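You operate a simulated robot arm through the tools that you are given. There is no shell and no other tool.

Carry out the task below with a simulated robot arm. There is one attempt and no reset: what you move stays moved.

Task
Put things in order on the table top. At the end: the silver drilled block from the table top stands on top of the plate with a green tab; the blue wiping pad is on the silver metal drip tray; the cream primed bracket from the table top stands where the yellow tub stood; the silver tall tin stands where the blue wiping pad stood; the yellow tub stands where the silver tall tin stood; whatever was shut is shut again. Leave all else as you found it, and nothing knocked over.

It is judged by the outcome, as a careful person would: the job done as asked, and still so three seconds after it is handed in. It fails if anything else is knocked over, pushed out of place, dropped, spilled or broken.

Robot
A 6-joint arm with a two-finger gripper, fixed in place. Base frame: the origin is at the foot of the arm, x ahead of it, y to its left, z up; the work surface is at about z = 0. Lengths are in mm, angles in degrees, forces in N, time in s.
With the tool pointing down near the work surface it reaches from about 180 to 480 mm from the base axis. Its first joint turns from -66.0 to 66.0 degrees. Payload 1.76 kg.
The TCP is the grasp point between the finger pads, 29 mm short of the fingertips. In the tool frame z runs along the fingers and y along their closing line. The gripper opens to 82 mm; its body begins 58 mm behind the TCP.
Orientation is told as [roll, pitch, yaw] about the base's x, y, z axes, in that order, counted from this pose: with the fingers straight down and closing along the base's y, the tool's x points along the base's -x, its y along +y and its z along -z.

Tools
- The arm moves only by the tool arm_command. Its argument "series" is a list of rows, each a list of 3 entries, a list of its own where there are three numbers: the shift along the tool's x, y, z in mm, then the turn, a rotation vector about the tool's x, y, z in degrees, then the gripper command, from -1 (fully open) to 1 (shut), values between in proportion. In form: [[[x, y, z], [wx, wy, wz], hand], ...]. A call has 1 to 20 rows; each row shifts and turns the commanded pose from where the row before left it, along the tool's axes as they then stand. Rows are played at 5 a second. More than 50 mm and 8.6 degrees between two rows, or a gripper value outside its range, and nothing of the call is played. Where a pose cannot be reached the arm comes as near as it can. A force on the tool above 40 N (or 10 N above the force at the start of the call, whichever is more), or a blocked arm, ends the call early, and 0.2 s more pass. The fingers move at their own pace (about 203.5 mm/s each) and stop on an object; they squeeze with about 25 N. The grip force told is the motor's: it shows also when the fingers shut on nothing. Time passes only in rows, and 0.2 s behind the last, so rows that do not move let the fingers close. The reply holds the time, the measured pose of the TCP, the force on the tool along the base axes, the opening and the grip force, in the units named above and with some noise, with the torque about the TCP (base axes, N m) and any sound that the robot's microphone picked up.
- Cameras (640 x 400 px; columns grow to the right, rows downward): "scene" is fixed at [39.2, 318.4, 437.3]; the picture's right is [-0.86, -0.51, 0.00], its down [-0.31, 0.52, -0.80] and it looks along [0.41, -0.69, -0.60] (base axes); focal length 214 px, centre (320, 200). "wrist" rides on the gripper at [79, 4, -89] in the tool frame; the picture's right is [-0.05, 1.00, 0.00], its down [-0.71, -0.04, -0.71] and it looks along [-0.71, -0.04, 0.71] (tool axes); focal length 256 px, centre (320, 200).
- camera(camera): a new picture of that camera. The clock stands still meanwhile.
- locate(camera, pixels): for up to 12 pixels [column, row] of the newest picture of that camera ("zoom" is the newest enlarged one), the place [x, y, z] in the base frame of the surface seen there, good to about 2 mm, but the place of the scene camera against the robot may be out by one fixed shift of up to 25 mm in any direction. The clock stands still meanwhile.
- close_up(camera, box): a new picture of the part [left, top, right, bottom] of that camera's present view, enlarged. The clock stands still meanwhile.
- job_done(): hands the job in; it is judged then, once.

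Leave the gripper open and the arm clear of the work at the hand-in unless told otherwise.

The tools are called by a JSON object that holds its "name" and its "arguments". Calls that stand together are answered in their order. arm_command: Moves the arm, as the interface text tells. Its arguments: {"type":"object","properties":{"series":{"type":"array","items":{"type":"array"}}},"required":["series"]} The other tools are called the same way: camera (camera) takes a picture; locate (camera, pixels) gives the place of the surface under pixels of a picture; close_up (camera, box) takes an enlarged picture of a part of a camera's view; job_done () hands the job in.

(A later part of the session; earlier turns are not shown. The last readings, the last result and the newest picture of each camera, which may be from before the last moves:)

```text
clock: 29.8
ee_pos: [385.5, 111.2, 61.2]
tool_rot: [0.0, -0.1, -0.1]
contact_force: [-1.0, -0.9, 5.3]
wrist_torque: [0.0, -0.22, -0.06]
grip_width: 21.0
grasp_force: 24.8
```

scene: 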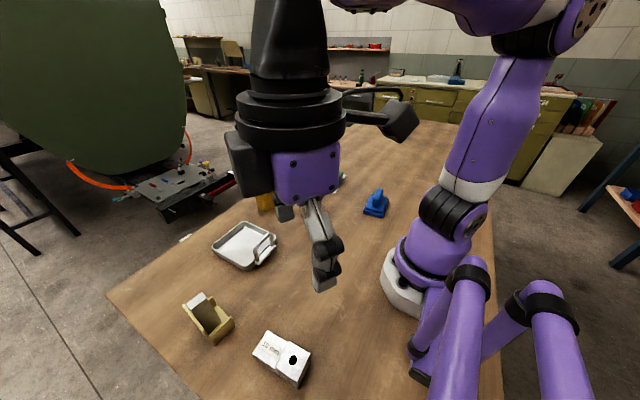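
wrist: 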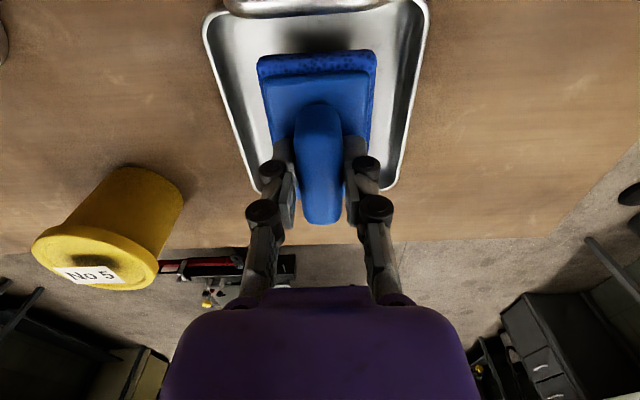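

It has made contact at 5.3 N. I'll open the fingers partway, then rise straight up.

{"name": "arm_command", "arguments": {"series": [[[0, 0, 0], [0, 0, 0], 0.2], [[0, 0, 0], [0, 0, 0], -0.1], [[0, 0, -5], [0, 0, 0], -0.1], [[0, 0, -25], [0, 0, 0], -0.1], [[0, 0, -45], [0, 0, 0], -0.1], [[0, 0, -45], [0, 0, 0], -1], [[0, 0, -45], [0, 0, 0], -1], [[0, 0, -30], [0, 0, 0], -1], [[0, 0, 0], [0, 0, 0], -1]]}}

{"name": "close_up", "arguments": {"camera": "scene", "box": [190, 190, 310, 290]}}

{"name": "camera", "arguments": {"camera": "wrist"}}

```text
clock: 31.8
ee_pos: [386.0, 112.7, 255.6]
tool_rot: [0.0, 0.0, 0.0]
contact_force: [-0.6, 0.2, 0.1]
wrist_torque: [-0.01, 0.01, -0.01]
grip_width: 82.1
grasp_force: 0.2
```

```text
4.00 times, centred on (250, 240) of scene
```

zoom: 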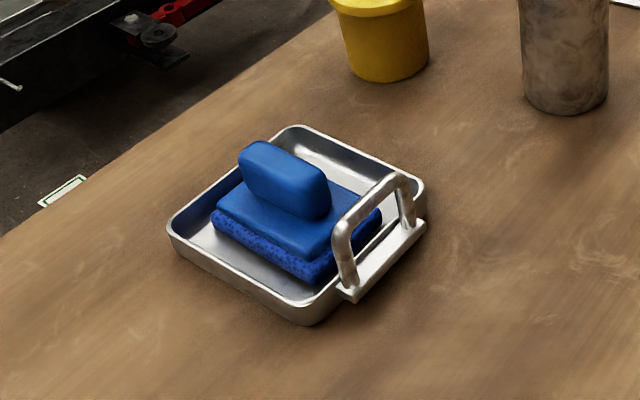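

```text
taken
```

wrist: 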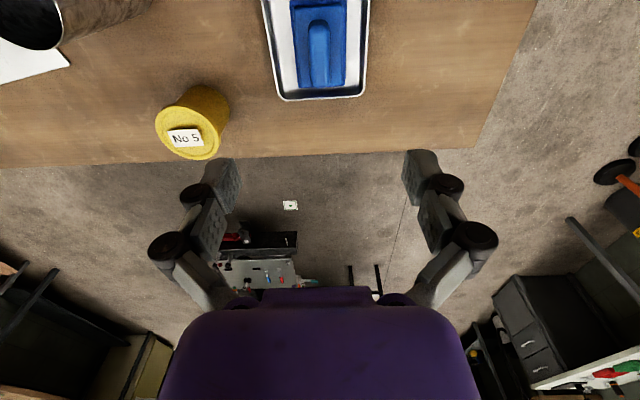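

The pad rests in the tray. While here I'll measure the tub more closely, and the table edge behind it.

{"name": "close_up", "arguments": {"camera": "wrist", "box": [130, 70, 250, 180]}}

{"name": "locate", "arguments": {"camera": "wrist", "pixels": [[120, 158], [300, 150], [400, 146], [60, 162], [300, 154], [120, 162], [300, 158]]}}

```text
3.64 times, centred on (190, 125) of wrist
```

zoom: 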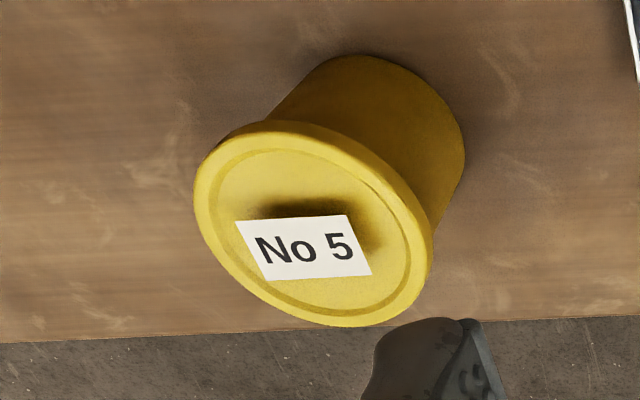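

```text
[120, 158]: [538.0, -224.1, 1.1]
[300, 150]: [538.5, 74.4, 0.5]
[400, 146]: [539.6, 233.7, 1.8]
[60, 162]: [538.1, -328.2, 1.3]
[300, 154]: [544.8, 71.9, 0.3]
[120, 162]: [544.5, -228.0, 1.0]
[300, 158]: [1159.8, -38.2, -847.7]
```

{"name": "locate", "arguments": {"camera": "zoom", "pixels": [[200, 190], [428, 270], [250, 130], [350, 322], [418, 215], [300, 290], [320, 70], [455, 110], [430, 75], [462, 150], [440, 200], [390, 75]]}}

```text
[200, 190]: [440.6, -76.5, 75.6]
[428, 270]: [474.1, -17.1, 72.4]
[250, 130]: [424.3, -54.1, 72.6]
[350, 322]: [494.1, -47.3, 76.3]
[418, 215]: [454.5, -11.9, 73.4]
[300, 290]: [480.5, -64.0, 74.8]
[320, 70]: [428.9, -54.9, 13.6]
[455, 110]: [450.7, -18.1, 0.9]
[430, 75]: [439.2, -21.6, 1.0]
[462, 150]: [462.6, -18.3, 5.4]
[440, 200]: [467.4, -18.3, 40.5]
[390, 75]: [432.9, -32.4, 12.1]
```

The lid is about 70 mm across, centred at (459,-47.5), with the body about 60 mm. The table edge is at x of about 544. Next is the tin: I'll move over it at (318,-88).

{"name": "arm_command", "arguments": {"series": [[[13.5, -40.2, 0], [0, 0, 0], -1], [[13.5, -40.2, 0], [0, 0, 0], -1], [[13.5, -40.2, 0], [0, 0, 0], -1], [[13.5, -40.2, 0], [0, 0, 0], -1], [[13.5, -40.2, 0], [0, 0, 0], -1], [[0, 0, 0], [0, 0, 0], -1], [[0, 0, 0], [0, 0, 0], -1]]}}

{"name": "camera", "arguments": {"camera": "wrist"}}

{"name": "close_up", "arguments": {"camera": "wrist", "box": [240, 0, 400, 130]}}

```text
clock: 33.4
ee_pos: [318.6, -88.2, 255.1]
tool_rot: [0.1, 0.0, 0.0]
contact_force: [0.9, 0.7, 0.4]
wrist_torque: [0.0, 0.0, 0.01]
grip_width: 81.8
grasp_force: 0.1
```

```text
taken
```

wrist: 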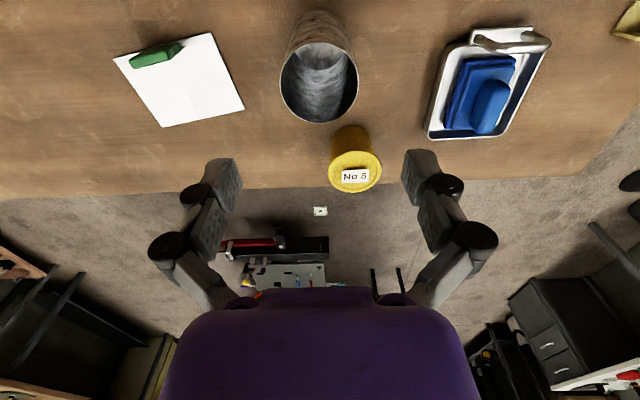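

```text
3.08 times, centred on (320, 65) of wrist
```

zoom: 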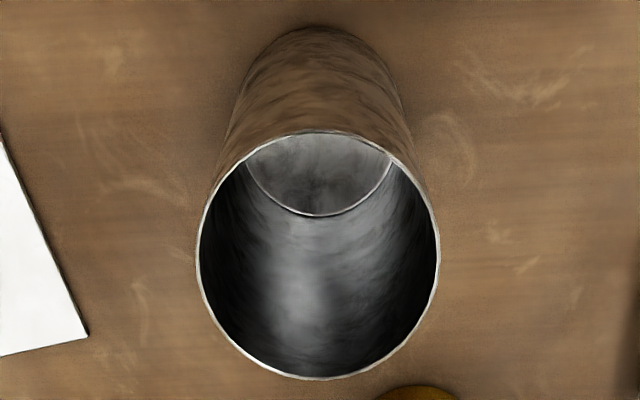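

The tin is empty inside. I'll locate its rim extremes.

{"name": "locate", "arguments": {"camera": "zoom", "pixels": [[198, 262], [439, 262], [318, 132], [320, 378], [215, 205], [425, 205], [250, 345], [390, 345], [320, 30], [240, 90], [400, 95]]}}

```text
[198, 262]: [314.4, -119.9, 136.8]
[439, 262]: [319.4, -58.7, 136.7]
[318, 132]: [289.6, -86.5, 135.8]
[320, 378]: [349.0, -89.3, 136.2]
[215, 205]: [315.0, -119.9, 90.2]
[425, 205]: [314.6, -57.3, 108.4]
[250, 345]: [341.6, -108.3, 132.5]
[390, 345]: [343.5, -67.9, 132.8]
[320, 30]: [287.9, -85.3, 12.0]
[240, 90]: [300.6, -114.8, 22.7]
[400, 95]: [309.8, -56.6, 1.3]
```

The tin's centre is (319,-89), its width 62 and its height 136. I'll descend to TCP z of about 92, so the gripper body stays above the rim, and then close.

{"name": "arm_command", "arguments": {"series": [[[-0.4, -0.6, 45], [0, 0, 0], -1], [[0, 0, 45], [0, 0, 0], -1], [[0, 0, 40], [0, 0, 0], -1], [[0, 0, 33], [0, 0, 0], -1], [[0, 0, 0], [0, 0, 0], -1]]}}

{"name": "camera", "arguments": {"camera": "wrist"}}

{"name": "close_up", "arguments": {"camera": "scene", "box": [240, 110, 380, 230]}}

```text
clock: 34.6
ee_pos: [318.4, -88.6, 91.9]
tool_rot: [0.1, 0.0, -0.1]
contact_force: [-0.5, -0.8, -1.1]
wrist_torque: [0.02, 0.0, 0.0]
grip_width: 81.7
grasp_force: 0.1
```

```text
taken
```

wrist: 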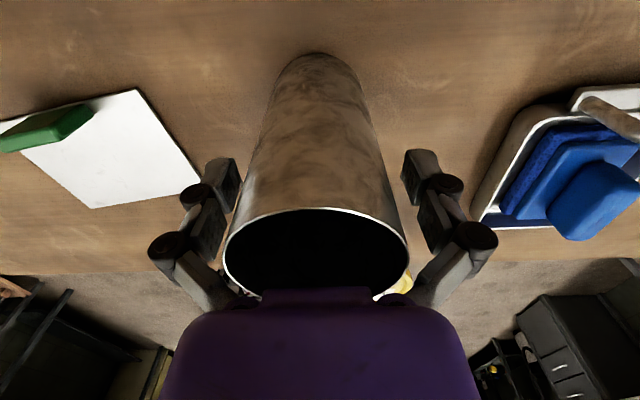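

```text
3.33 times, centred on (310, 170) of scene
```

zoom: 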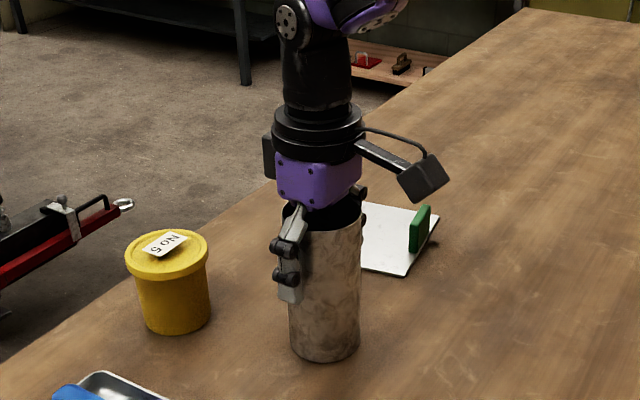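

The tin is well between the fingers and the body is clear of the rim. I'll close.

{"name": "arm_command", "arguments": {"series": [[[0, 0, 0], [0, 0, 0], -0.4], [[0, 0, 0], [0, 0, 0], 1], [[0, 0, 0], [0, 0, 0], 1], [[0, 0, 0], [0, 0, 0], 1]]}}

```text
clock: 35.6
ee_pos: [320.1, -89.4, 94.4]
tool_rot: [0.0, -0.2, 0.0]
contact_force: [0.2, -6.8, 38.2]
wrist_torque: [0.25, 0.1, -0.01]
grip_width: 68.2
grasp_force: 25.1
```

The width is 68, more than the tin's 62, and there is 38 N pushing up, so the finger linkages are touching the rim. I'll open again, rise 20 mm and retry.

{"name": "arm_command", "arguments": {"series": [[[0, 0, 0], [0, 0, 0], -1], [[0, 0, 0], [0, 0, 0], -1]]}}

{"name": "camera", "arguments": {"camera": "wrist"}}

{"name": "close_up", "arguments": {"camera": "scene", "box": [240, 110, 380, 230]}}

```text
clock: 36.2
ee_pos: [319.0, -89.2, 91.2]
tool_rot: [0.1, 0.1, -0.1]
contact_force: [0.8, -0.3, -0.9]
wrist_torque: [0.03, 0.03, 0.02]
grip_width: 82.3
grasp_force: 0.1
```

```text
taken
```

wrist: 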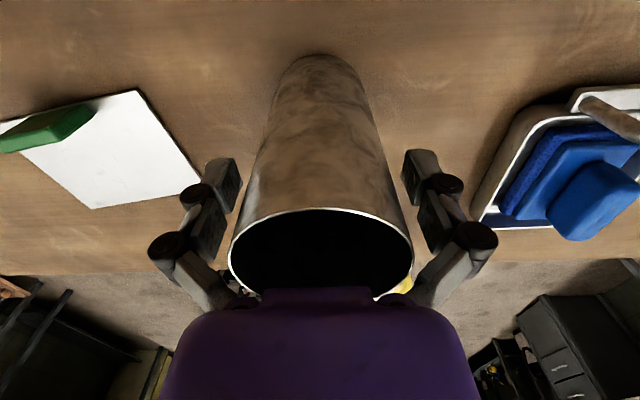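

```text
3.33 times, centred on (310, 170) of scene
```

zoom: 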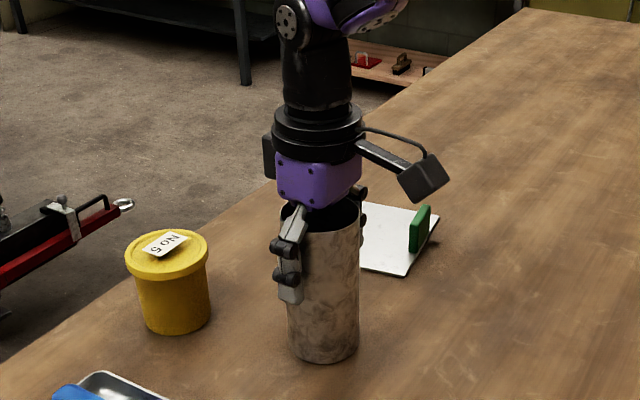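

The tin moved only a millimetre or two and still stands. I'll rise to TCP z of about 111, keeping the rim against the finger pads rather than the linkages, and close there.

{"name": "arm_command", "arguments": {"series": [[[0, 1.5, -20], [0, 0, 0], -1], [[0, 0, 0], [0, 0, 0], -1], [[0, 0, 0], [0, 0, 0], -0.4], [[0, 0, 0], [0, 0, 0], 1], [[0, 0, 0], [0, 0, 0], 1], [[0, 0, 0], [0, 0, 0], 1]]}}

{"name": "camera", "arguments": {"camera": "wrist"}}

{"name": "close_up", "arguments": {"camera": "scene", "box": [240, 110, 380, 230]}}

```text
clock: 37.6
ee_pos: [318.9, -88.2, 112.4]
tool_rot: [0.1, -0.1, 0.0]
contact_force: [-0.1, -0.5, 13.9]
wrist_torque: [0.0, 0.05, 0.01]
grip_width: 63.4
grasp_force: 25.3
```

```text
taken
```

wrist: 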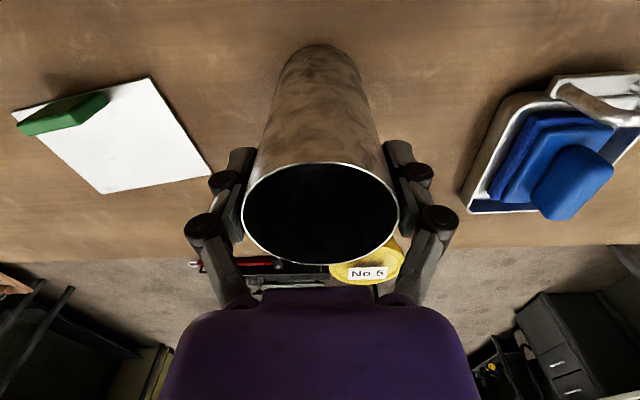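

```text
3.33 times, centred on (310, 170) of scene
```

zoom: 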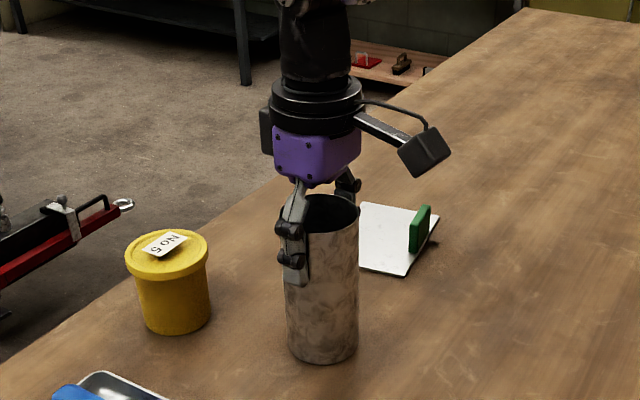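

The width is 63.4, a proper grip on the tin wall. I'll lift slowly to check.

{"name": "arm_command", "arguments": {"series": [[[0, 0, -4], [0, 0, 0], 1], [[0, 0, -10], [0, 0, 0], 1], [[0, 0, -30], [0, 0, 0], 1], [[0, 0, -40], [0, 0, 0], 1], [[0, 0, 0], [0, 0, 0], 1]]}}

{"name": "camera", "arguments": {"camera": "scene"}}

```text
clock: 38.8
ee_pos: [320.0, -86.4, 196.5]
tool_rot: [0.0, 0.0, 0.0]
contact_force: [0.1, 0.3, -0.9]
wrist_torque: [0.02, -0.03, 0.01]
grip_width: 63.3
grasp_force: 25.1
```

```text
taken
```

scene: 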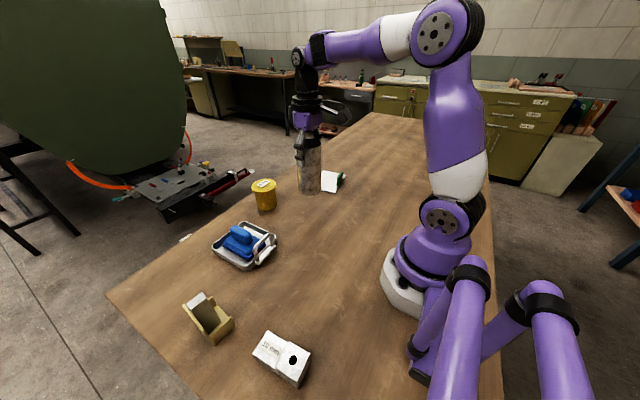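

The tin is in hand with its bottom about 84 mm up. I'll move to above the pad's old place, (159,-208).

{"name": "arm_command", "arguments": {"series": [[[32, -24.1, 0], [0, 0, 0], 1], [[32, -24.1, 0], [0, 0, 0], 1], [[32, -24.1, 0], [0, 0, 0], 1], [[32, -24.1, 0], [0, 0, 0], 1], [[32, -24.1, 0], [0, 0, 0], 1], [[0, 0, 0], [0, 0, 0], 1], [[0, 0, 0], [0, 0, 0], 1]]}}

{"name": "camera", "arguments": {"camera": "wrist"}}

{"name": "camera", "arguments": {"camera": "scene"}}

```text
clock: 40.4
ee_pos: [158.4, -208.4, 196.4]
tool_rot: [0.0, 0.0, 0.0]
contact_force: [-0.1, 0.5, -1.0]
wrist_torque: [0.01, 0.0, 0.0]
grip_width: 63.4
grasp_force: 25.0
```

```text
taken
```

wrist: 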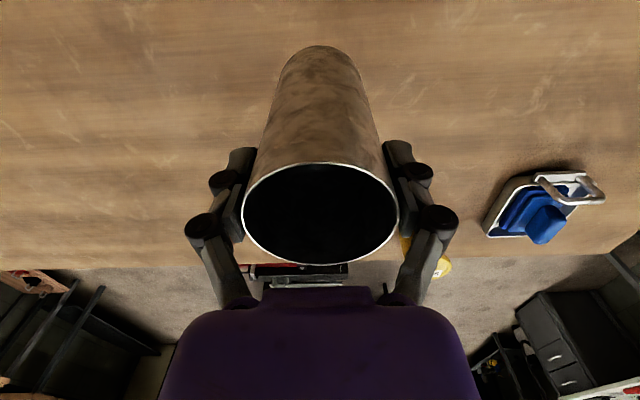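

```text
taken
```

scene: 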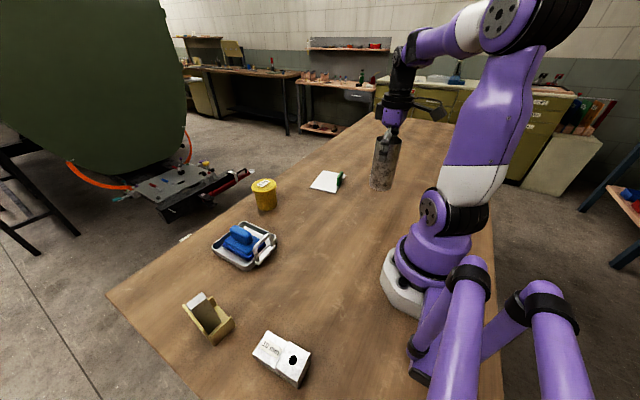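

I'm over (158.4,-208.4), clear on all sides. I'll lower to about 6 mm above the table, then in small steps.

{"name": "arm_command", "arguments": {"series": [[[0, 0, 30], [0, 0, 0], 1], [[0, 0, 28], [0, 0, 0], 1], [[0, 0, 15], [0, 0, 0], 1], [[0, 0, 5], [0, 0, 0], 1], [[0, 0, 0], [0, 0, 0], 1]]}}

{"name": "arm_command", "arguments": {"series": [[[0, 0, 1.5], [0, 0, 0], 1], [[0, 0, 1], [0, 0, 0], 1], [[0, 0, 0], [0, 0, 0], 1]]}}

```text
clock: 41.6
ee_pos: [159.7, -209.7, 118.1]
tool_rot: [0.0, 0.0, 0.0]
contact_force: [-0.2, -0.1, -1.2]
wrist_torque: [-0.01, 0.01, 0.0]
grip_width: 63.2
grasp_force: 25.2
```

```text
clock: 42.4
ee_pos: [158.9, -211.0, 114.5]
tool_rot: [0.0, 0.0, 0.0]
contact_force: [0.1, -0.6, -0.8]
wrist_torque: [-0.01, 0.0, 0.01]
grip_width: 63.2
grasp_force: 25.2
```

{"name": "arm_command", "arguments": {"series": [[[0, 1, 1], [0, 0, 0], 1], [[0, 0, 0], [0, 0, 0], 1]]}}

{"name": "arm_command", "arguments": {"series": [[[0, 0, 1], [0, 0, 0], 1], [[0, 0, 0], [0, 0, 0], 1]]}}

{"name": "close_up", "arguments": {"camera": "scene", "box": [310, 100, 470, 240]}}

```text
clock: 43.0
ee_pos: [158.7, -209.3, 114.1]
tool_rot: [0.1, 0.0, 0.0]
contact_force: [0.0, 0.6, -0.6]
wrist_torque: [0.0, 0.0, -0.01]
grip_width: 63.0
grasp_force: 25.0
```

```text
clock: 43.6
ee_pos: [161.0, -208.2, 114.1]
tool_rot: [0.1, 0.0, 0.0]
contact_force: [0.3, -0.6, -0.9]
wrist_torque: [0.0, -0.02, 0.03]
grip_width: 63.2
grasp_force: 25.0
```

```text
2.86 times, centred on (390, 170) of scene
```

zoom: 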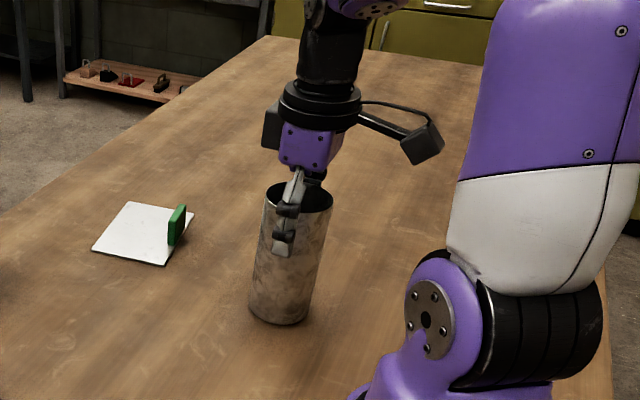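

It is very near the table. I'll continue in 1 mm steps until contact.

{"name": "arm_command", "arguments": {"series": [[[0, 0, 1], [0, 0, 0], 1], [[0, 0, 0], [0, 0, 0], 1]]}}

{"name": "arm_command", "arguments": {"series": [[[0, 0, 1], [0, 0, 0], 1], [[0, 0, 0], [0, 0, 0], 1]]}}

```text
clock: 44.2
ee_pos: [159.2, -209.7, 113.4]
tool_rot: [0.0, 0.0, -0.1]
contact_force: [-0.4, -0.5, 0.6]
wrist_torque: [-0.03, 0.01, 0.03]
grip_width: 63.2
grasp_force: 24.5
```

```text
clock: 44.8
ee_pos: [158.6, -210.0, 110.8]
tool_rot: [-0.1, -0.2, 0.0]
contact_force: [-0.2, 2.4, 13.4]
wrist_torque: [0.08, -0.03, 0.0]
grip_width: 63.1
grasp_force: 24.9
```

It has made contact at 13 N and the tin is on the table. I'll open and rise straight up.

{"name": "arm_command", "arguments": {"series": [[[0, 0, -0.5], [0, 0, 0], 1], [[0, 0, 0], [0, 0, 0], -1], [[0, 0, 0], [0, 0, 0], -1], [[0, 0, -20], [0, 0, 0], -1], [[0, 0, -40], [0, 0, 0], -1], [[0, 0, -45], [0, 0, 0], -1], [[0, 0, -45], [0, 0, 0], -1], [[0, 0, 0], [0, 0, 0], -1]]}}

{"name": "camera", "arguments": {"camera": "wrist"}}

{"name": "camera", "arguments": {"camera": "scene"}}

```text
clock: 46.6
ee_pos: [160.0, -207.1, 263.5]
tool_rot: [0.0, 0.0, 0.0]
contact_force: [-0.6, -0.2, -1.1]
wrist_torque: [0.06, 0.0, -0.01]
grip_width: 81.8
grasp_force: 0.1
```

```text
taken
```

wrist: 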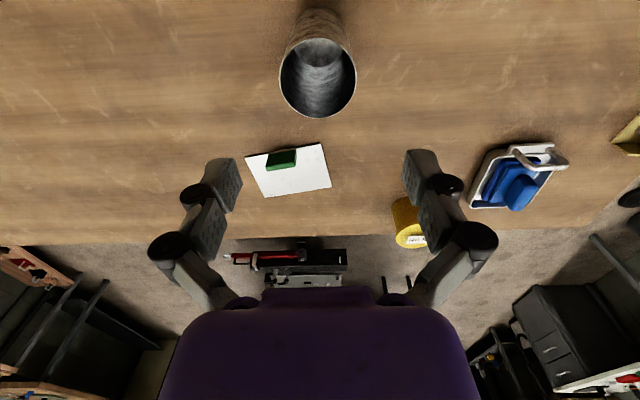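

```text
taken
```

scene: 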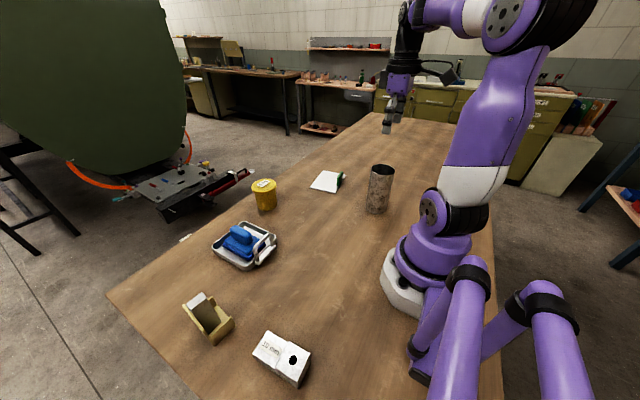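

The tin stands in the pad's old place. The plate is in full view from here, so I'll measure it and the tin's new position.

{"name": "close_up", "arguments": {"camera": "wrist", "box": [235, 130, 345, 205]}}

{"name": "locate", "arguments": {"camera": "wrist", "pixels": [[280, 80], [356, 80], [318, 39], [318, 117]]}}

```text
5.33 times, centred on (290, 168) of wrist
```

zoom: 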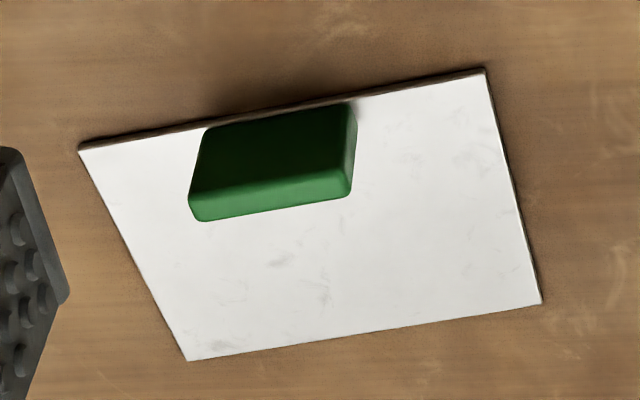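

```text
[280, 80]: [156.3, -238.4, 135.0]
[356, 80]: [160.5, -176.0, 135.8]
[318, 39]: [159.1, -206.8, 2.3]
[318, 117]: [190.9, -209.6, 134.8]
```

The tin's new centre is about (160,-207), matching the pad's old spot. I'll locate the plate corners and the tab.

{"name": "locate", "arguments": {"camera": "zoom", "pixels": [[84, 151], [483, 74], [538, 300], [190, 357], [193, 218], [350, 195], [208, 132], [352, 105], [357, 125], [300, 250], [450, 180], [195, 185]]}}

```text
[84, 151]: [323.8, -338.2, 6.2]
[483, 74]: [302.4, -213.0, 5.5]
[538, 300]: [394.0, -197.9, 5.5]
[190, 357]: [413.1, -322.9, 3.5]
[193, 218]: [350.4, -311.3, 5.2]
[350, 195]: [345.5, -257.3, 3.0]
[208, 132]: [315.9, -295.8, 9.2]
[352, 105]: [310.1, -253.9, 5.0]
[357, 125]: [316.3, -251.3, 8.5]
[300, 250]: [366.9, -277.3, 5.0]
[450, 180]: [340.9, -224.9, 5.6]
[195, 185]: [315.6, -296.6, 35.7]
```

{"name": "locate", "arguments": {"camera": "zoom", "pixels": [[205, 214], [340, 190], [270, 200], [270, 190], [270, 183], [345, 180], [205, 190], [270, 206], [270, 212]]}}

```text
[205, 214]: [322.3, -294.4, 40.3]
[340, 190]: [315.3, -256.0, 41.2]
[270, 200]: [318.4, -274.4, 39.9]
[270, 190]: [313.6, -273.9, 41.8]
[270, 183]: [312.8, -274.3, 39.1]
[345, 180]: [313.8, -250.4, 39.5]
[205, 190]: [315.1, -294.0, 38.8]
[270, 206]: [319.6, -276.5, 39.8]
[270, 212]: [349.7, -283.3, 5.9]
```

The tab occupies x of about 311–321, centred on the plate's near long edge, so the rest of the plate is free. Next the tub: first I'll check the finger pad shape to see if the pads can close under the lid.

{"name": "close_up", "arguments": {"camera": "wrist", "box": [140, 140, 260, 320]}}

{"name": "close_up", "arguments": {"camera": "scene", "box": [340, 30, 460, 150]}}

```text
2.22 times, centred on (200, 230) of wrist
```

zoom: 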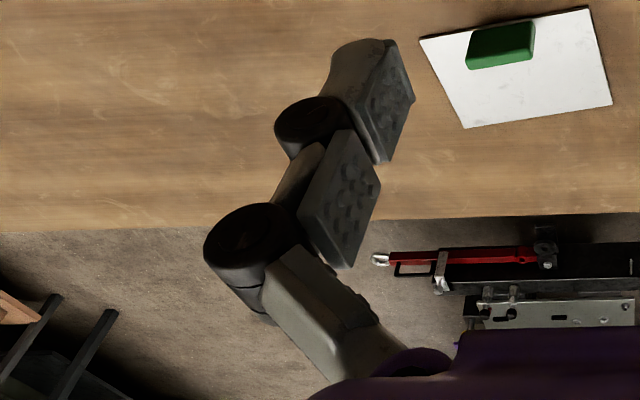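

```text
3.33 times, centred on (400, 90) of scene
```

zoom: 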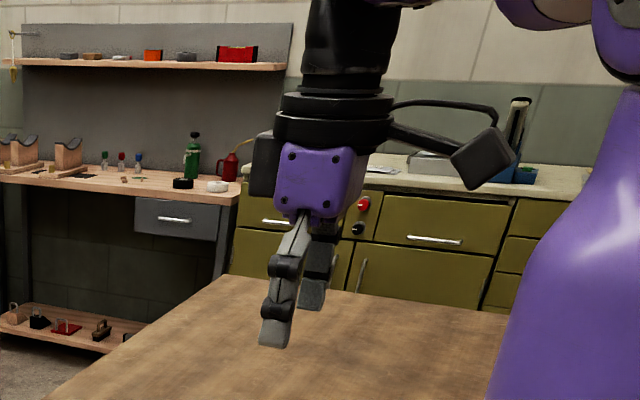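

The pads are flat and about coplanar, so they'll meet the lid's rim first. I'll grip around the lid gently and do a small test lift to see that tub and lid move as one. I'll move to above the tub at (459,-47.5).

{"name": "arm_command", "arguments": {"series": [[[-42.7, 22.8, 8], [0, 0, 0], -1], [[-42.7, 22.8, 8], [0, 0, 0], -1], [[-42.7, 22.8, 8], [0, 0, 0], -1], [[-42.7, 22.8, 8], [0, 0, 0], -1], [[-42.7, 22.8, 8], [0, 0, 0], -1], [[-42.7, 22.8, 8], [0, 0, 0], -1], [[-42.7, 22.8, 8], [0, 0, 0], -1], [[0, 0, 0], [0, 0, 0], -1], [[0, 0, 0], [0, 0, 0], -1]]}}

{"name": "camera", "arguments": {"camera": "wrist"}}

{"name": "close_up", "arguments": {"camera": "wrist", "box": [240, 0, 400, 130]}}

```text
clock: 48.6
ee_pos: [442.1, -51.3, 199.7]
tool_rot: [0.0, 0.0, 0.0]
contact_force: [0.1, 0.9, 0.1]
wrist_torque: [-0.03, -0.01, 0.03]
grip_width: 82.1
grasp_force: 0.0
out of reach, approached as far as the arm can: row 7
```

```text
taken
```

wrist: 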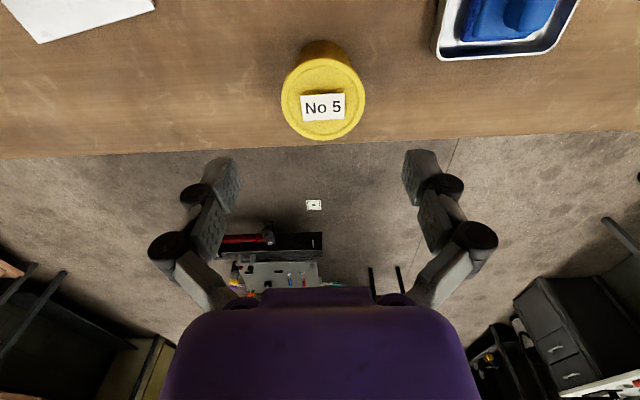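

```text
3.08 times, centred on (320, 65) of wrist
```

zoom: 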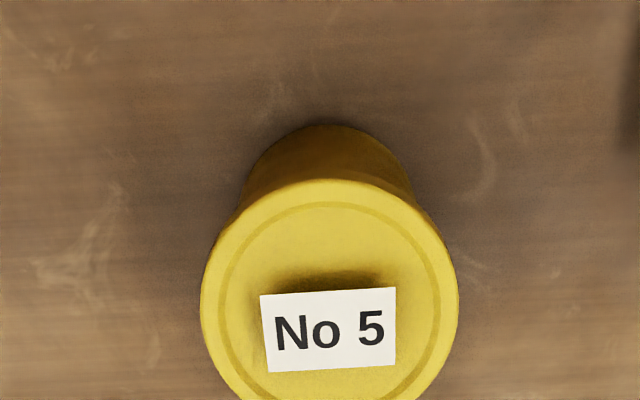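

At this height the reach limit stopped me at x=442. Lower down the reach is greater. I'll locate the lid, then descend to z of about 140 and check the pose.

{"name": "locate", "arguments": {"camera": "wrist", "pixels": [[283, 95], [364, 95], [323, 138], [323, 60], [300, 134], [346, 134], [307, 98], [342, 94], [345, 117], [303, 120]]}}

{"name": "arm_command", "arguments": {"series": [[[0, 0, 30], [0, 0, 0], -1], [[0, 0, 30], [0, 0, 0], -1], [[0, 0, 0], [0, 0, 0], -1]]}}

```text
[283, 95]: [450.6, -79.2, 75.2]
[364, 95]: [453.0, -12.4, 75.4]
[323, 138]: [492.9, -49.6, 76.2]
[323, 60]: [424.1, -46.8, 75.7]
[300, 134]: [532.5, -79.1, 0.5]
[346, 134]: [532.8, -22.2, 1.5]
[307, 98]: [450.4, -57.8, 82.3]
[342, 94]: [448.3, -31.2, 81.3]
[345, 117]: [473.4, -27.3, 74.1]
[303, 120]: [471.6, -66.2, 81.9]
```

```text
clock: 49.4
ee_pos: [442.0, -50.5, 141.1]
tool_rot: [0.0, 0.0, 0.1]
contact_force: [0.3, 0.5, 0.2]
wrist_torque: [0.03, 0.03, 0.01]
grip_width: 82.2
grasp_force: 0.1
```

The commanded pose is now x=442. At z=141 I'll shift to the tub's centre (458.7,-46.7).

{"name": "arm_command", "arguments": {"series": [[[-8.3, 2, 0], [0, 0, 0], -1], [[-8.3, 2, 0], [0, 0, 0], -1], [[0, 0, 0], [0, 0, 0], -1], [[0, 0, 0], [0, 0, 0], -1]]}}

{"name": "camera", "arguments": {"camera": "wrist"}}

```text
clock: 50.4
ee_pos: [460.9, -46.5, 140.2]
tool_rot: [-0.1, 0.1, 0.0]
contact_force: [0.9, 0.1, 0.2]
wrist_torque: [-0.01, -0.01, 0.01]
grip_width: 82.0
grasp_force: 0.0
```

```text
taken
```

wrist: 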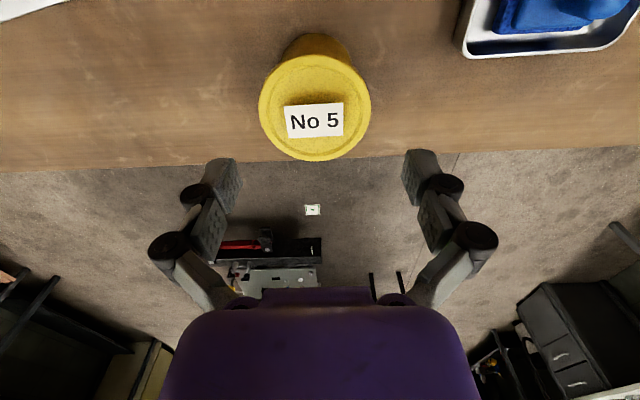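

{"name": "locate", "arguments": {"camera": "wrist", "pixels": [[261, 107], [370, 107], [315, 159], [315, 58], [287, 106], [342, 104], [290, 138], [343, 135]]}}

```text
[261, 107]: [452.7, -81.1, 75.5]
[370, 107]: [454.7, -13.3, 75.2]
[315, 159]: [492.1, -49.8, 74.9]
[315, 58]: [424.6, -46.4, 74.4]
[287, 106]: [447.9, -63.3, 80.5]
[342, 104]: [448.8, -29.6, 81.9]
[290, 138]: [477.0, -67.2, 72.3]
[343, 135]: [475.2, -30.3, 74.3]
```

The lid's centre is (458.4,-47.2). After a small correction I'll descend to TCP z of about 66, level with the lid.

{"name": "arm_command", "arguments": {"series": [[[1, -1.5, 30], [0, 0, 0], -1], [[0, 0, 25], [0, 0, 0], -1], [[0, 0, 19], [0, 0, 0], -1], [[0, 0, 0], [0, 0, 0], -1]]}}

{"name": "camera", "arguments": {"camera": "wrist"}}

{"name": "close_up", "arguments": {"camera": "scene", "box": [210, 120, 330, 230]}}

```text
clock: 51.4
ee_pos: [461.4, -48.6, 68.9]
tool_rot: [0.1, 0.1, 0.0]
contact_force: [0.0, 0.2, 0.1]
wrist_torque: [-0.01, 0.02, 0.02]
grip_width: 81.7
grasp_force: 0.1
```

```text
taken
```

wrist: 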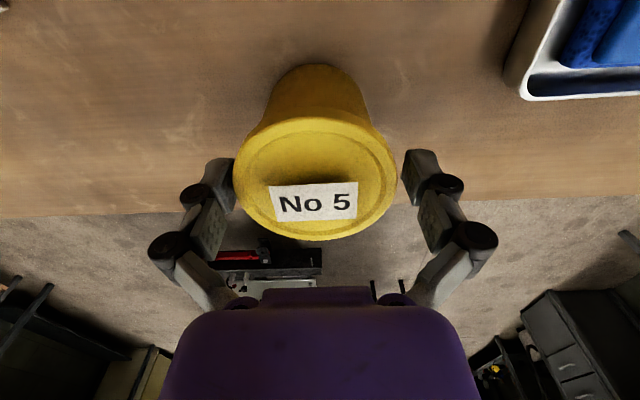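

```text
3.64 times, centred on (270, 175) of scene
```

zoom: 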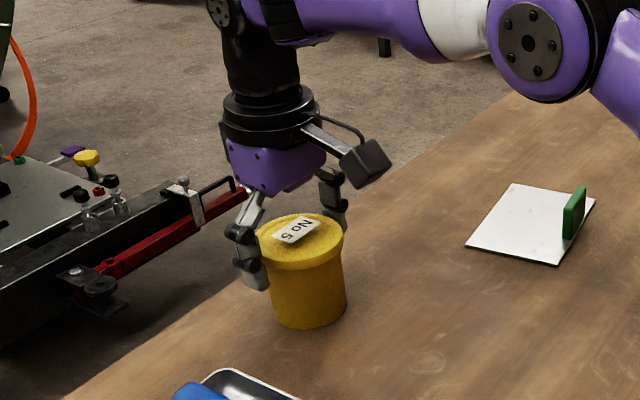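

The lid sits about 2.5 mm left of centre and 3 mm nearer to the base than the TCP. I'll correct for both before closing.

{"name": "arm_command", "arguments": {"series": [[[3, -2.5, 1], [0, 0, 0], -1], [[0, 0, 0], [0, 0, 0], -1]]}}

{"name": "arm_command", "arguments": {"series": [[[0, 0, 0], [0, 0, 0], -0.8], [[0, 0, 0], [0, 0, 0], -0.6], [[0, 0, 0], [0, 0, 0], 0], [[0, 0, 0], [0, 0, 0], 1], [[0, 0, 0], [0, 0, 0], 1]]}}

{"name": "camera", "arguments": {"camera": "wrist"}}

```text
clock: 52.0
ee_pos: [458.3, -50.9, 67.3]
tool_rot: [0.0, 0.0, 0.1]
contact_force: [-0.4, 0.8, -0.3]
wrist_torque: [0.0, -0.03, 0.03]
grip_width: 82.2
grasp_force: 0.0
```

```text
clock: 53.2
ee_pos: [459.6, -50.3, 68.6]
tool_rot: [0.0, -0.2, 0.0]
contact_force: [-1.6, -0.2, 2.8]
wrist_torque: [0.04, 0.07, -0.01]
grip_width: 65.0
grasp_force: 24.4
stopped in row 5: the force on the tool passed its limit at 41 N (the readings are from after the stop); the commanded pose is now the measured one
```

```text
taken
```

wrist: 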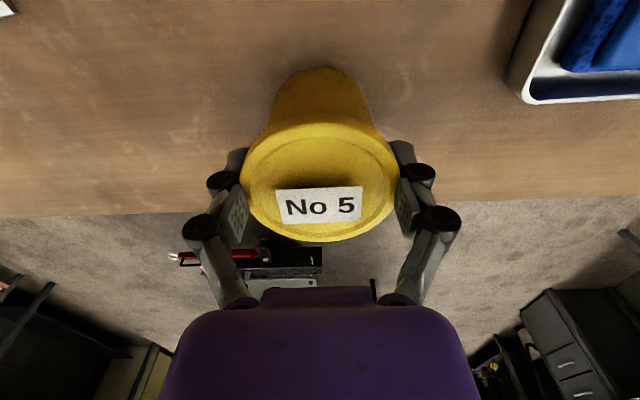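

The gripper closed at 65 mm on the lid after a brief force spike, and the forces are now small. I'll do a test lift of 4 mm and look.

{"name": "arm_command", "arguments": {"series": [[[0, 0, -2], [0, 0, 0], 1], [[0, 0, -2], [0, 0, 0], 1], [[0, 0, 0], [0, 0, 0], 1]]}}

{"name": "close_up", "arguments": {"camera": "scene", "box": [210, 120, 330, 230]}}

{"name": "camera", "arguments": {"camera": "wrist"}}

```text
clock: 54.0
ee_pos: [457.7, -51.1, 72.8]
tool_rot: [0.0, -0.3, 0.1]
contact_force: [-0.1, 0.5, -1.6]
wrist_torque: [0.03, -0.02, 0.01]
grip_width: 64.5
grasp_force: 25.2
```

```text
3.64 times, centred on (270, 175) of scene
```

zoom: 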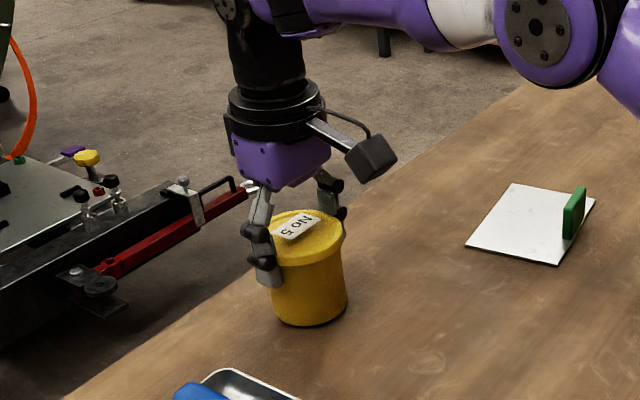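

```text
taken
```

wrist: 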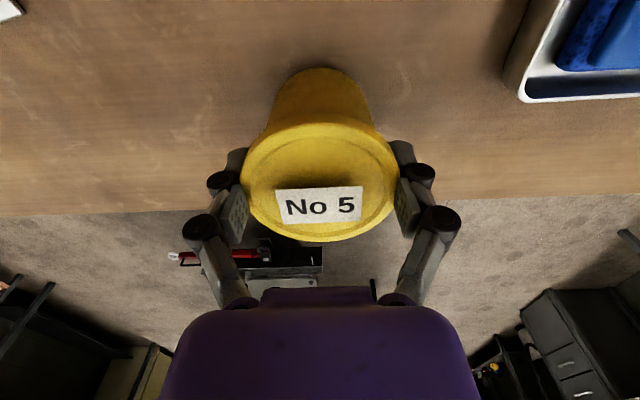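

Lid and body look to be moving together. I'll lift 15 mm more and check again.

{"name": "arm_command", "arguments": {"series": [[[0, 0, -5], [0, 0, 0], 1], [[0, 0, -5], [0, 0, 0], 1], [[0, 0, -5], [0, 0, 0], 1], [[0, 0, 0], [0, 0, 0], 1]]}}

{"name": "close_up", "arguments": {"camera": "scene", "box": [210, 120, 330, 230]}}

{"name": "camera", "arguments": {"camera": "wrist"}}

```text
clock: 55.0
ee_pos: [459.0, -50.7, 87.2]
tool_rot: [0.0, -0.3, 0.0]
contact_force: [0.5, -0.1, -3.5]
wrist_torque: [-0.01, 0.01, 0.02]
grip_width: 64.5
grasp_force: 25.2
```

```text
3.64 times, centred on (270, 175) of scene
```

zoom: 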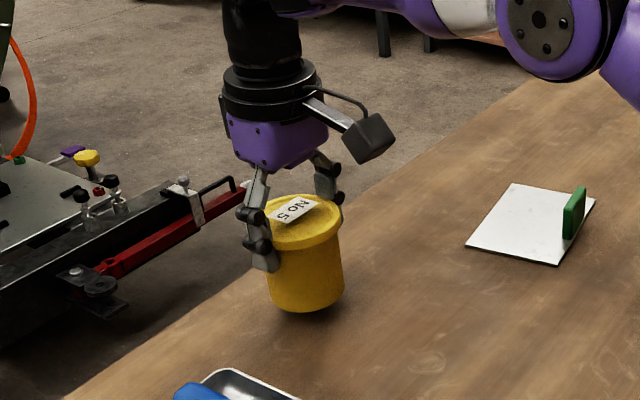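

```text
taken
```

wrist: 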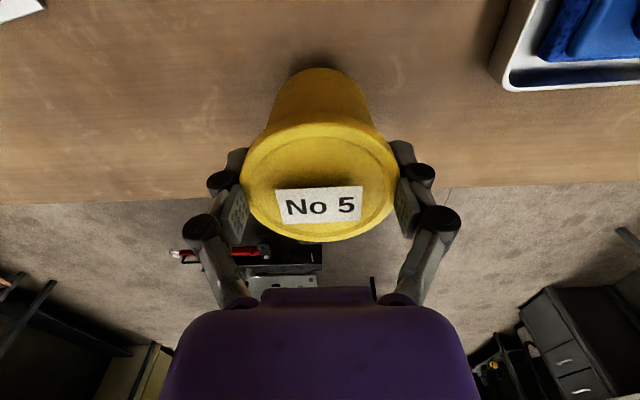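

The tub and lid rise as one piece. I'll carry it to the tin's old place, (319,-89).

{"name": "arm_command", "arguments": {"series": [[[20, -5.4, -12], [0, 0, 0], 1], [[35, -9.5, -8], [0, 0, 0], 1], [[35, -9.5, 0], [0, 0, 0], 1], [[30, -8.2, 0], [0, 0, 0], 1], [[20, -5.5, 0], [0, 0, 0], 1], [[0, 0, 0], [0, 0, 0], 1], [[0, 0, 0], [0, 0, 0], 1]]}}

{"name": "camera", "arguments": {"camera": "wrist"}}

{"name": "camera", "arguments": {"camera": "scene"}}

```text
clock: 56.6
ee_pos: [316.1, -89.6, 108.0]
tool_rot: [0.0, -0.4, 0.0]
contact_force: [-0.6, -0.1, -2.0]
wrist_torque: [0.01, 0.0, 0.0]
grip_width: 64.5
grasp_force: 24.4
```

```text
taken
```

wrist: 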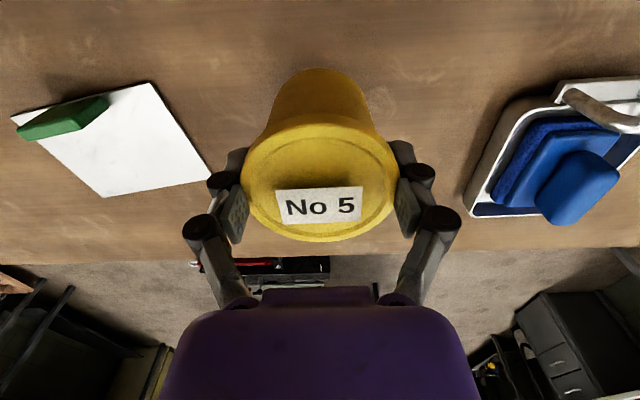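

```text
taken
```

scene: 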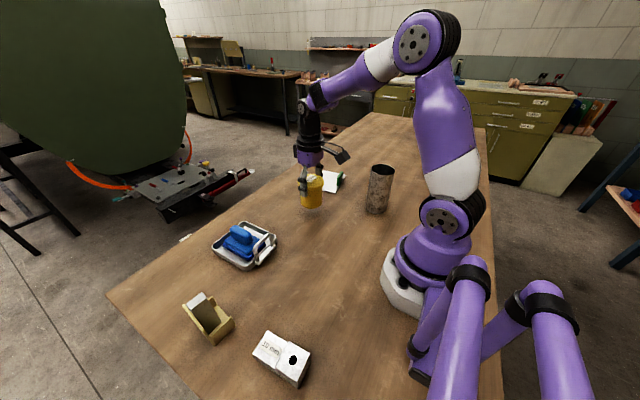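

I'm at (316,-90). I'll shift 3 mm outward and lower to near the table.

{"name": "arm_command", "arguments": {"series": [[[-3, 0.5, 15], [0, 0, 0], 1], [[0, 0, 12], [0, 0, 0], 1], [[0, 0, 6], [0, 0, 0], 1], [[0, 0, 0], [0, 0, 0], 1]]}}

{"name": "arm_command", "arguments": {"series": [[[0, 0, 2], [0, 0, 0], 1], [[0, 0, 0], [0, 0, 0], 1]]}}

{"name": "arm_command", "arguments": {"series": [[[0, 0, 1], [0, 0, 0], 1], [[0, 0, 0], [0, 0, 0], 1]]}}

```text
clock: 57.6
ee_pos: [321.7, -88.6, 74.8]
tool_rot: [0.2, -0.3, 0.1]
contact_force: [0.3, 0.1, -2.2]
wrist_torque: [-0.05, -0.03, 0.0]
grip_width: 64.9
grasp_force: 25.8
```

```text
clock: 58.2
ee_pos: [321.9, -87.8, 72.6]
tool_rot: [0.0, -0.4, 0.0]
contact_force: [-0.1, 0.6, -1.8]
wrist_torque: [0.03, -0.01, -0.03]
grip_width: 64.2
grasp_force: 25.4
```

```text
clock: 58.8
ee_pos: [322.7, -88.7, 71.0]
tool_rot: [0.0, -0.2, 0.0]
contact_force: [-0.5, 0.1, -2.3]
wrist_torque: [-0.02, 0.02, 0.02]
grip_width: 64.6
grasp_force: 25.3
```

{"name": "arm_command", "arguments": {"series": [[[2, 0, 1], [0, 0, 0], 1], [[0, 0, 0], [0, 0, 0], 1]]}}

{"name": "arm_command", "arguments": {"series": [[[0, 0, 1], [0, 0, 0], 1], [[0, 0, 0], [0, 0, 0], 1]]}}

{"name": "arm_command", "arguments": {"series": [[[0, 0, 1], [0, 0, 0], 1], [[0, 0, 0], [0, 0, 0], 1]]}}

```text
clock: 59.4
ee_pos: [319.2, -87.7, 71.1]
tool_rot: [0.0, -0.4, 0.0]
contact_force: [1.6, 1.1, -1.9]
wrist_torque: [0.01, 0.01, -0.01]
grip_width: 64.5
grasp_force: 24.9
```

```text
clock: 60.0
ee_pos: [318.8, -88.0, 69.2]
tool_rot: [0.0, -0.3, 0.0]
contact_force: [-2.7, -0.8, 3.9]
wrist_torque: [-0.02, -0.02, 0.02]
grip_width: 64.5
grasp_force: 25.0
```

```text
clock: 60.7
ee_pos: [318.8, -87.5, 68.8]
tool_rot: [0.0, -0.4, 0.0]
contact_force: [-2.2, 0.3, 6.8]
wrist_torque: [0.02, -0.02, -0.03]
grip_width: 64.4
grasp_force: 25.0
stopped in row 2: the force on the tool passed its limit at 42 N (the readings are from after the stop); the commanded pose is now the measured one
```

The tub is on the table. I'll open and rise.

{"name": "arm_command", "arguments": {"series": [[[0, 0, 0], [0, 0, 0], -1], [[0, 0, 0], [0, 0, 0], -1], [[0, 0, -15], [0, 0, 0], -1], [[0, 0, -40], [0, 0, 0], -1], [[0, 0, -45], [0, 0, 0], -1], [[0, 0, -45], [0, 0, 0], -1], [[0, 0, -40], [0, 0, 0], -1], [[0, 0, 0], [0, 0, 0], -1]]}}

{"name": "camera", "arguments": {"camera": "wrist"}}

{"name": "camera", "arguments": {"camera": "scene"}}

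```text
clock: 62.5
ee_pos: [318.6, -88.1, 253.4]
tool_rot: [-0.2, -0.4, -0.1]
contact_force: [0.5, 0.4, -0.1]
wrist_torque: [0.02, -0.03, -0.01]
grip_width: 82.3
grasp_force: 0.1
```

```text
taken
```

wrist: 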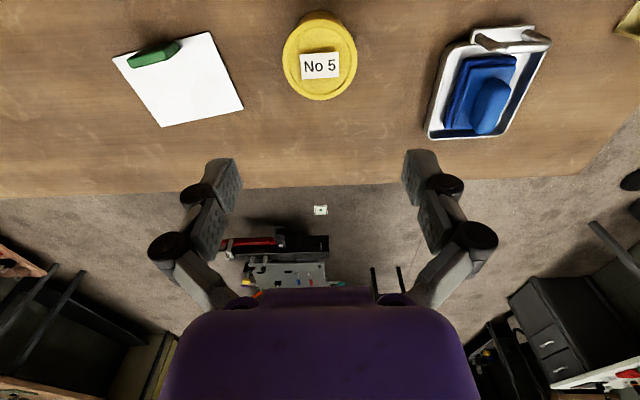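

```text
taken
```

scene: 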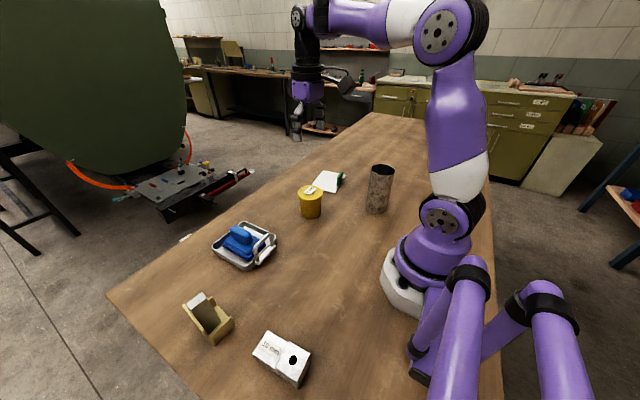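

The tub stands in the tin's old place with its lid on. Next is the bracket: I'll level the tool, turn to yaw 83 and move above the post at (299,275.5).

{"name": "arm_command", "arguments": {"series": [[[0, 0, 0], [-0.2, 0.4, 0], -1], [[0, 0, 0], [0, 0, -8.3], -1], [[0, 0, 0], [0, 0, -8.3], -1], [[0, 0, 0], [0, 0, -8.3], -1], [[0, 0, 0], [0, 0, -8.3], -1], [[0, 0, 0], [0, 0, -8.3], -1], [[0, 0, 0], [0, 0, -8.3], -1], [[0, 0, 0], [0, 0, -8.3], -1], [[0, 0, 0], [0, 0, -8.3], -1], [[0, 0, 0], [0, 0, -8.3], -1], [[0, 0, 0], [0, 0, -8.3], -1], [[0, 0, 0], [0, 0, 0], -1]]}}

{"name": "arm_command", "arguments": {"series": [[[-44.8, 8, 0], [0, 0, 0], -1], [[-44.8, 8, 0], [0, 0, 0], -1], [[-44.8, 8, 0], [0, 0, 0], -1], [[-44.8, 8, 0], [0, 0, 0], -1], [[-44.8, 8, 0], [0, 0, 0], -1], [[-44.8, 8, 0], [0, 0, 0], -1], [[-44.8, 8, 0], [0, 0, 0], -1], [[-44.8, 8, 0], [0, 0, 0], -1], [[0, 0, 0], [0, 0, 0], -1], [[0, 0, 0], [0, 0, 0], -1]]}}

{"name": "camera", "arguments": {"camera": "wrist"}}

{"name": "close_up", "arguments": {"camera": "wrist", "box": [250, 0, 400, 110]}}

```text
clock: 65.1
ee_pos: [318.6, -87.3, 253.7]
tool_rot: [0.0, -0.3, 83.1]
contact_force: [-0.1, 0.7, 0.7]
wrist_torque: [0.01, -0.01, 0.02]
grip_width: 82.1
grasp_force: 0.1
```

```text
clock: 67.3
ee_pos: [300.3, 275.8, 253.3]
tool_rot: [0.1, -0.1, 83.0]
contact_force: [-0.2, 1.0, -0.2]
wrist_torque: [-0.01, 0.0, -0.04]
grip_width: 82.1
grasp_force: 0.1
```

```text
taken
```

wrist: 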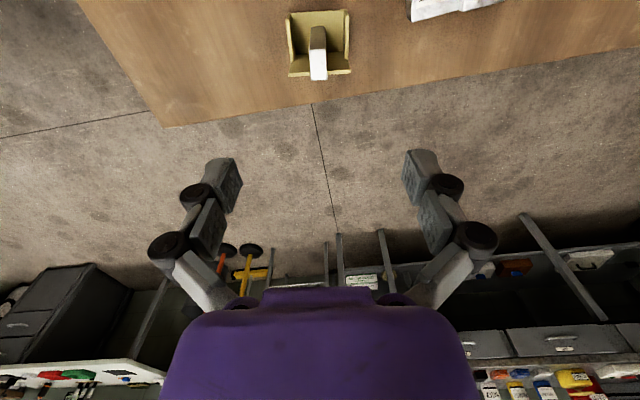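

```text
3.64 times, centred on (325, 55) of wrist
```

zoom: 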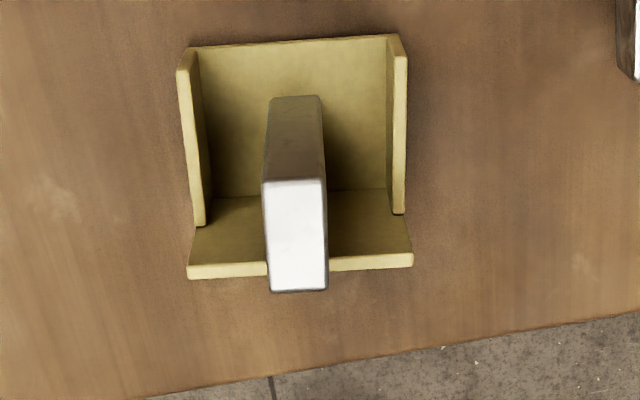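

The bracket is square to the fingers. I'll locate the post top and the walls for centring.

{"name": "locate", "arguments": {"camera": "zoom", "pixels": [[267, 185], [320, 183], [274, 287], [325, 285], [296, 235], [183, 70], [402, 58], [200, 218], [398, 208], [190, 272], [410, 260], [300, 270]]}}

{"name": "locate", "arguments": {"camera": "zoom", "pixels": [[192, 50], [398, 38], [275, 100], [318, 98], [230, 120], [360, 120], [230, 262], [380, 256], [230, 230], [360, 225]]}}

```text
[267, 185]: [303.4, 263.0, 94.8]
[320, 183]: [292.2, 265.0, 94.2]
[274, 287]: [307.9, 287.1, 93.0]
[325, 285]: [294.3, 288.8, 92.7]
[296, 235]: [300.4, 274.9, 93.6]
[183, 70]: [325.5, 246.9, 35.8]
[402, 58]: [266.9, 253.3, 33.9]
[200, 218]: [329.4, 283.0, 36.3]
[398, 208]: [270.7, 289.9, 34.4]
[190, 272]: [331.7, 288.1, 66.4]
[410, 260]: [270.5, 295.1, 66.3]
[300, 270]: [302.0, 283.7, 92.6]
```

```text
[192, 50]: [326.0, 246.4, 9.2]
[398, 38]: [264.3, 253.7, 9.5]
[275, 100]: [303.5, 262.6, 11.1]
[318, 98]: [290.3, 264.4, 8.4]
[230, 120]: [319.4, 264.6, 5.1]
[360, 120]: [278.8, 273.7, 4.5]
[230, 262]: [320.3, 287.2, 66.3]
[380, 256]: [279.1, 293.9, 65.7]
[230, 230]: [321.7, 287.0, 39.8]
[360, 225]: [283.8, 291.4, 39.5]
```

The post's top centre is (299.5,276), z 93.5, and the bracket base's centre is (298,272). I'll grip slightly toward the open front, at y of about 271.5, so the fingers stay off the back wall. I'll descend to TCP z of about 80.

{"name": "arm_command", "arguments": {"series": [[[4.4, 0, 45], [0, 0, 0], -1], [[0, 0, 45], [0, 0, 0], -1], [[0, 0, 45], [0, 0, 0], -1], [[0, 0, 38], [0, 0, 0], -1], [[0, 0, 0], [0, 0, 0], -1]]}}

{"name": "camera", "arguments": {"camera": "wrist"}}

{"name": "close_up", "arguments": {"camera": "scene", "box": [130, 230, 290, 360]}}

```text
clock: 68.5
ee_pos: [299.1, 271.9, 83.0]
tool_rot: [0.0, 0.0, 83.1]
contact_force: [0.1, -0.2, 0.3]
wrist_torque: [0.0, 0.02, 0.01]
grip_width: 81.9
grasp_force: 0.0
```

```text
taken
```

wrist: 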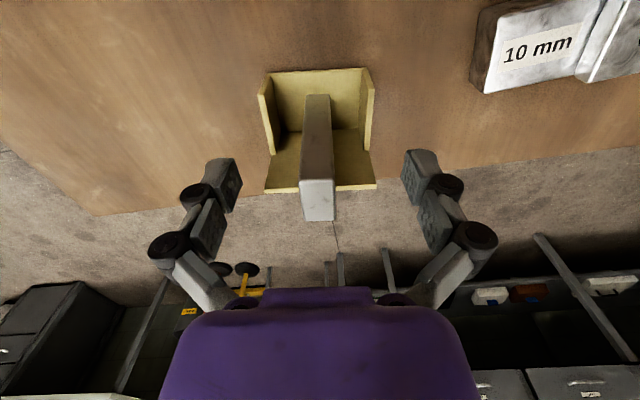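

```text
3.08 times, centred on (210, 295) of scene
```

zoom: 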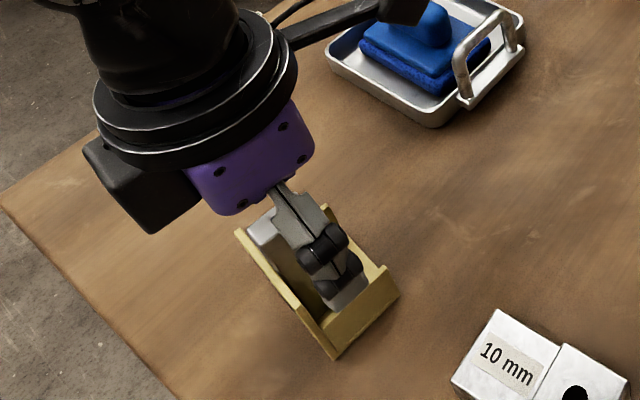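

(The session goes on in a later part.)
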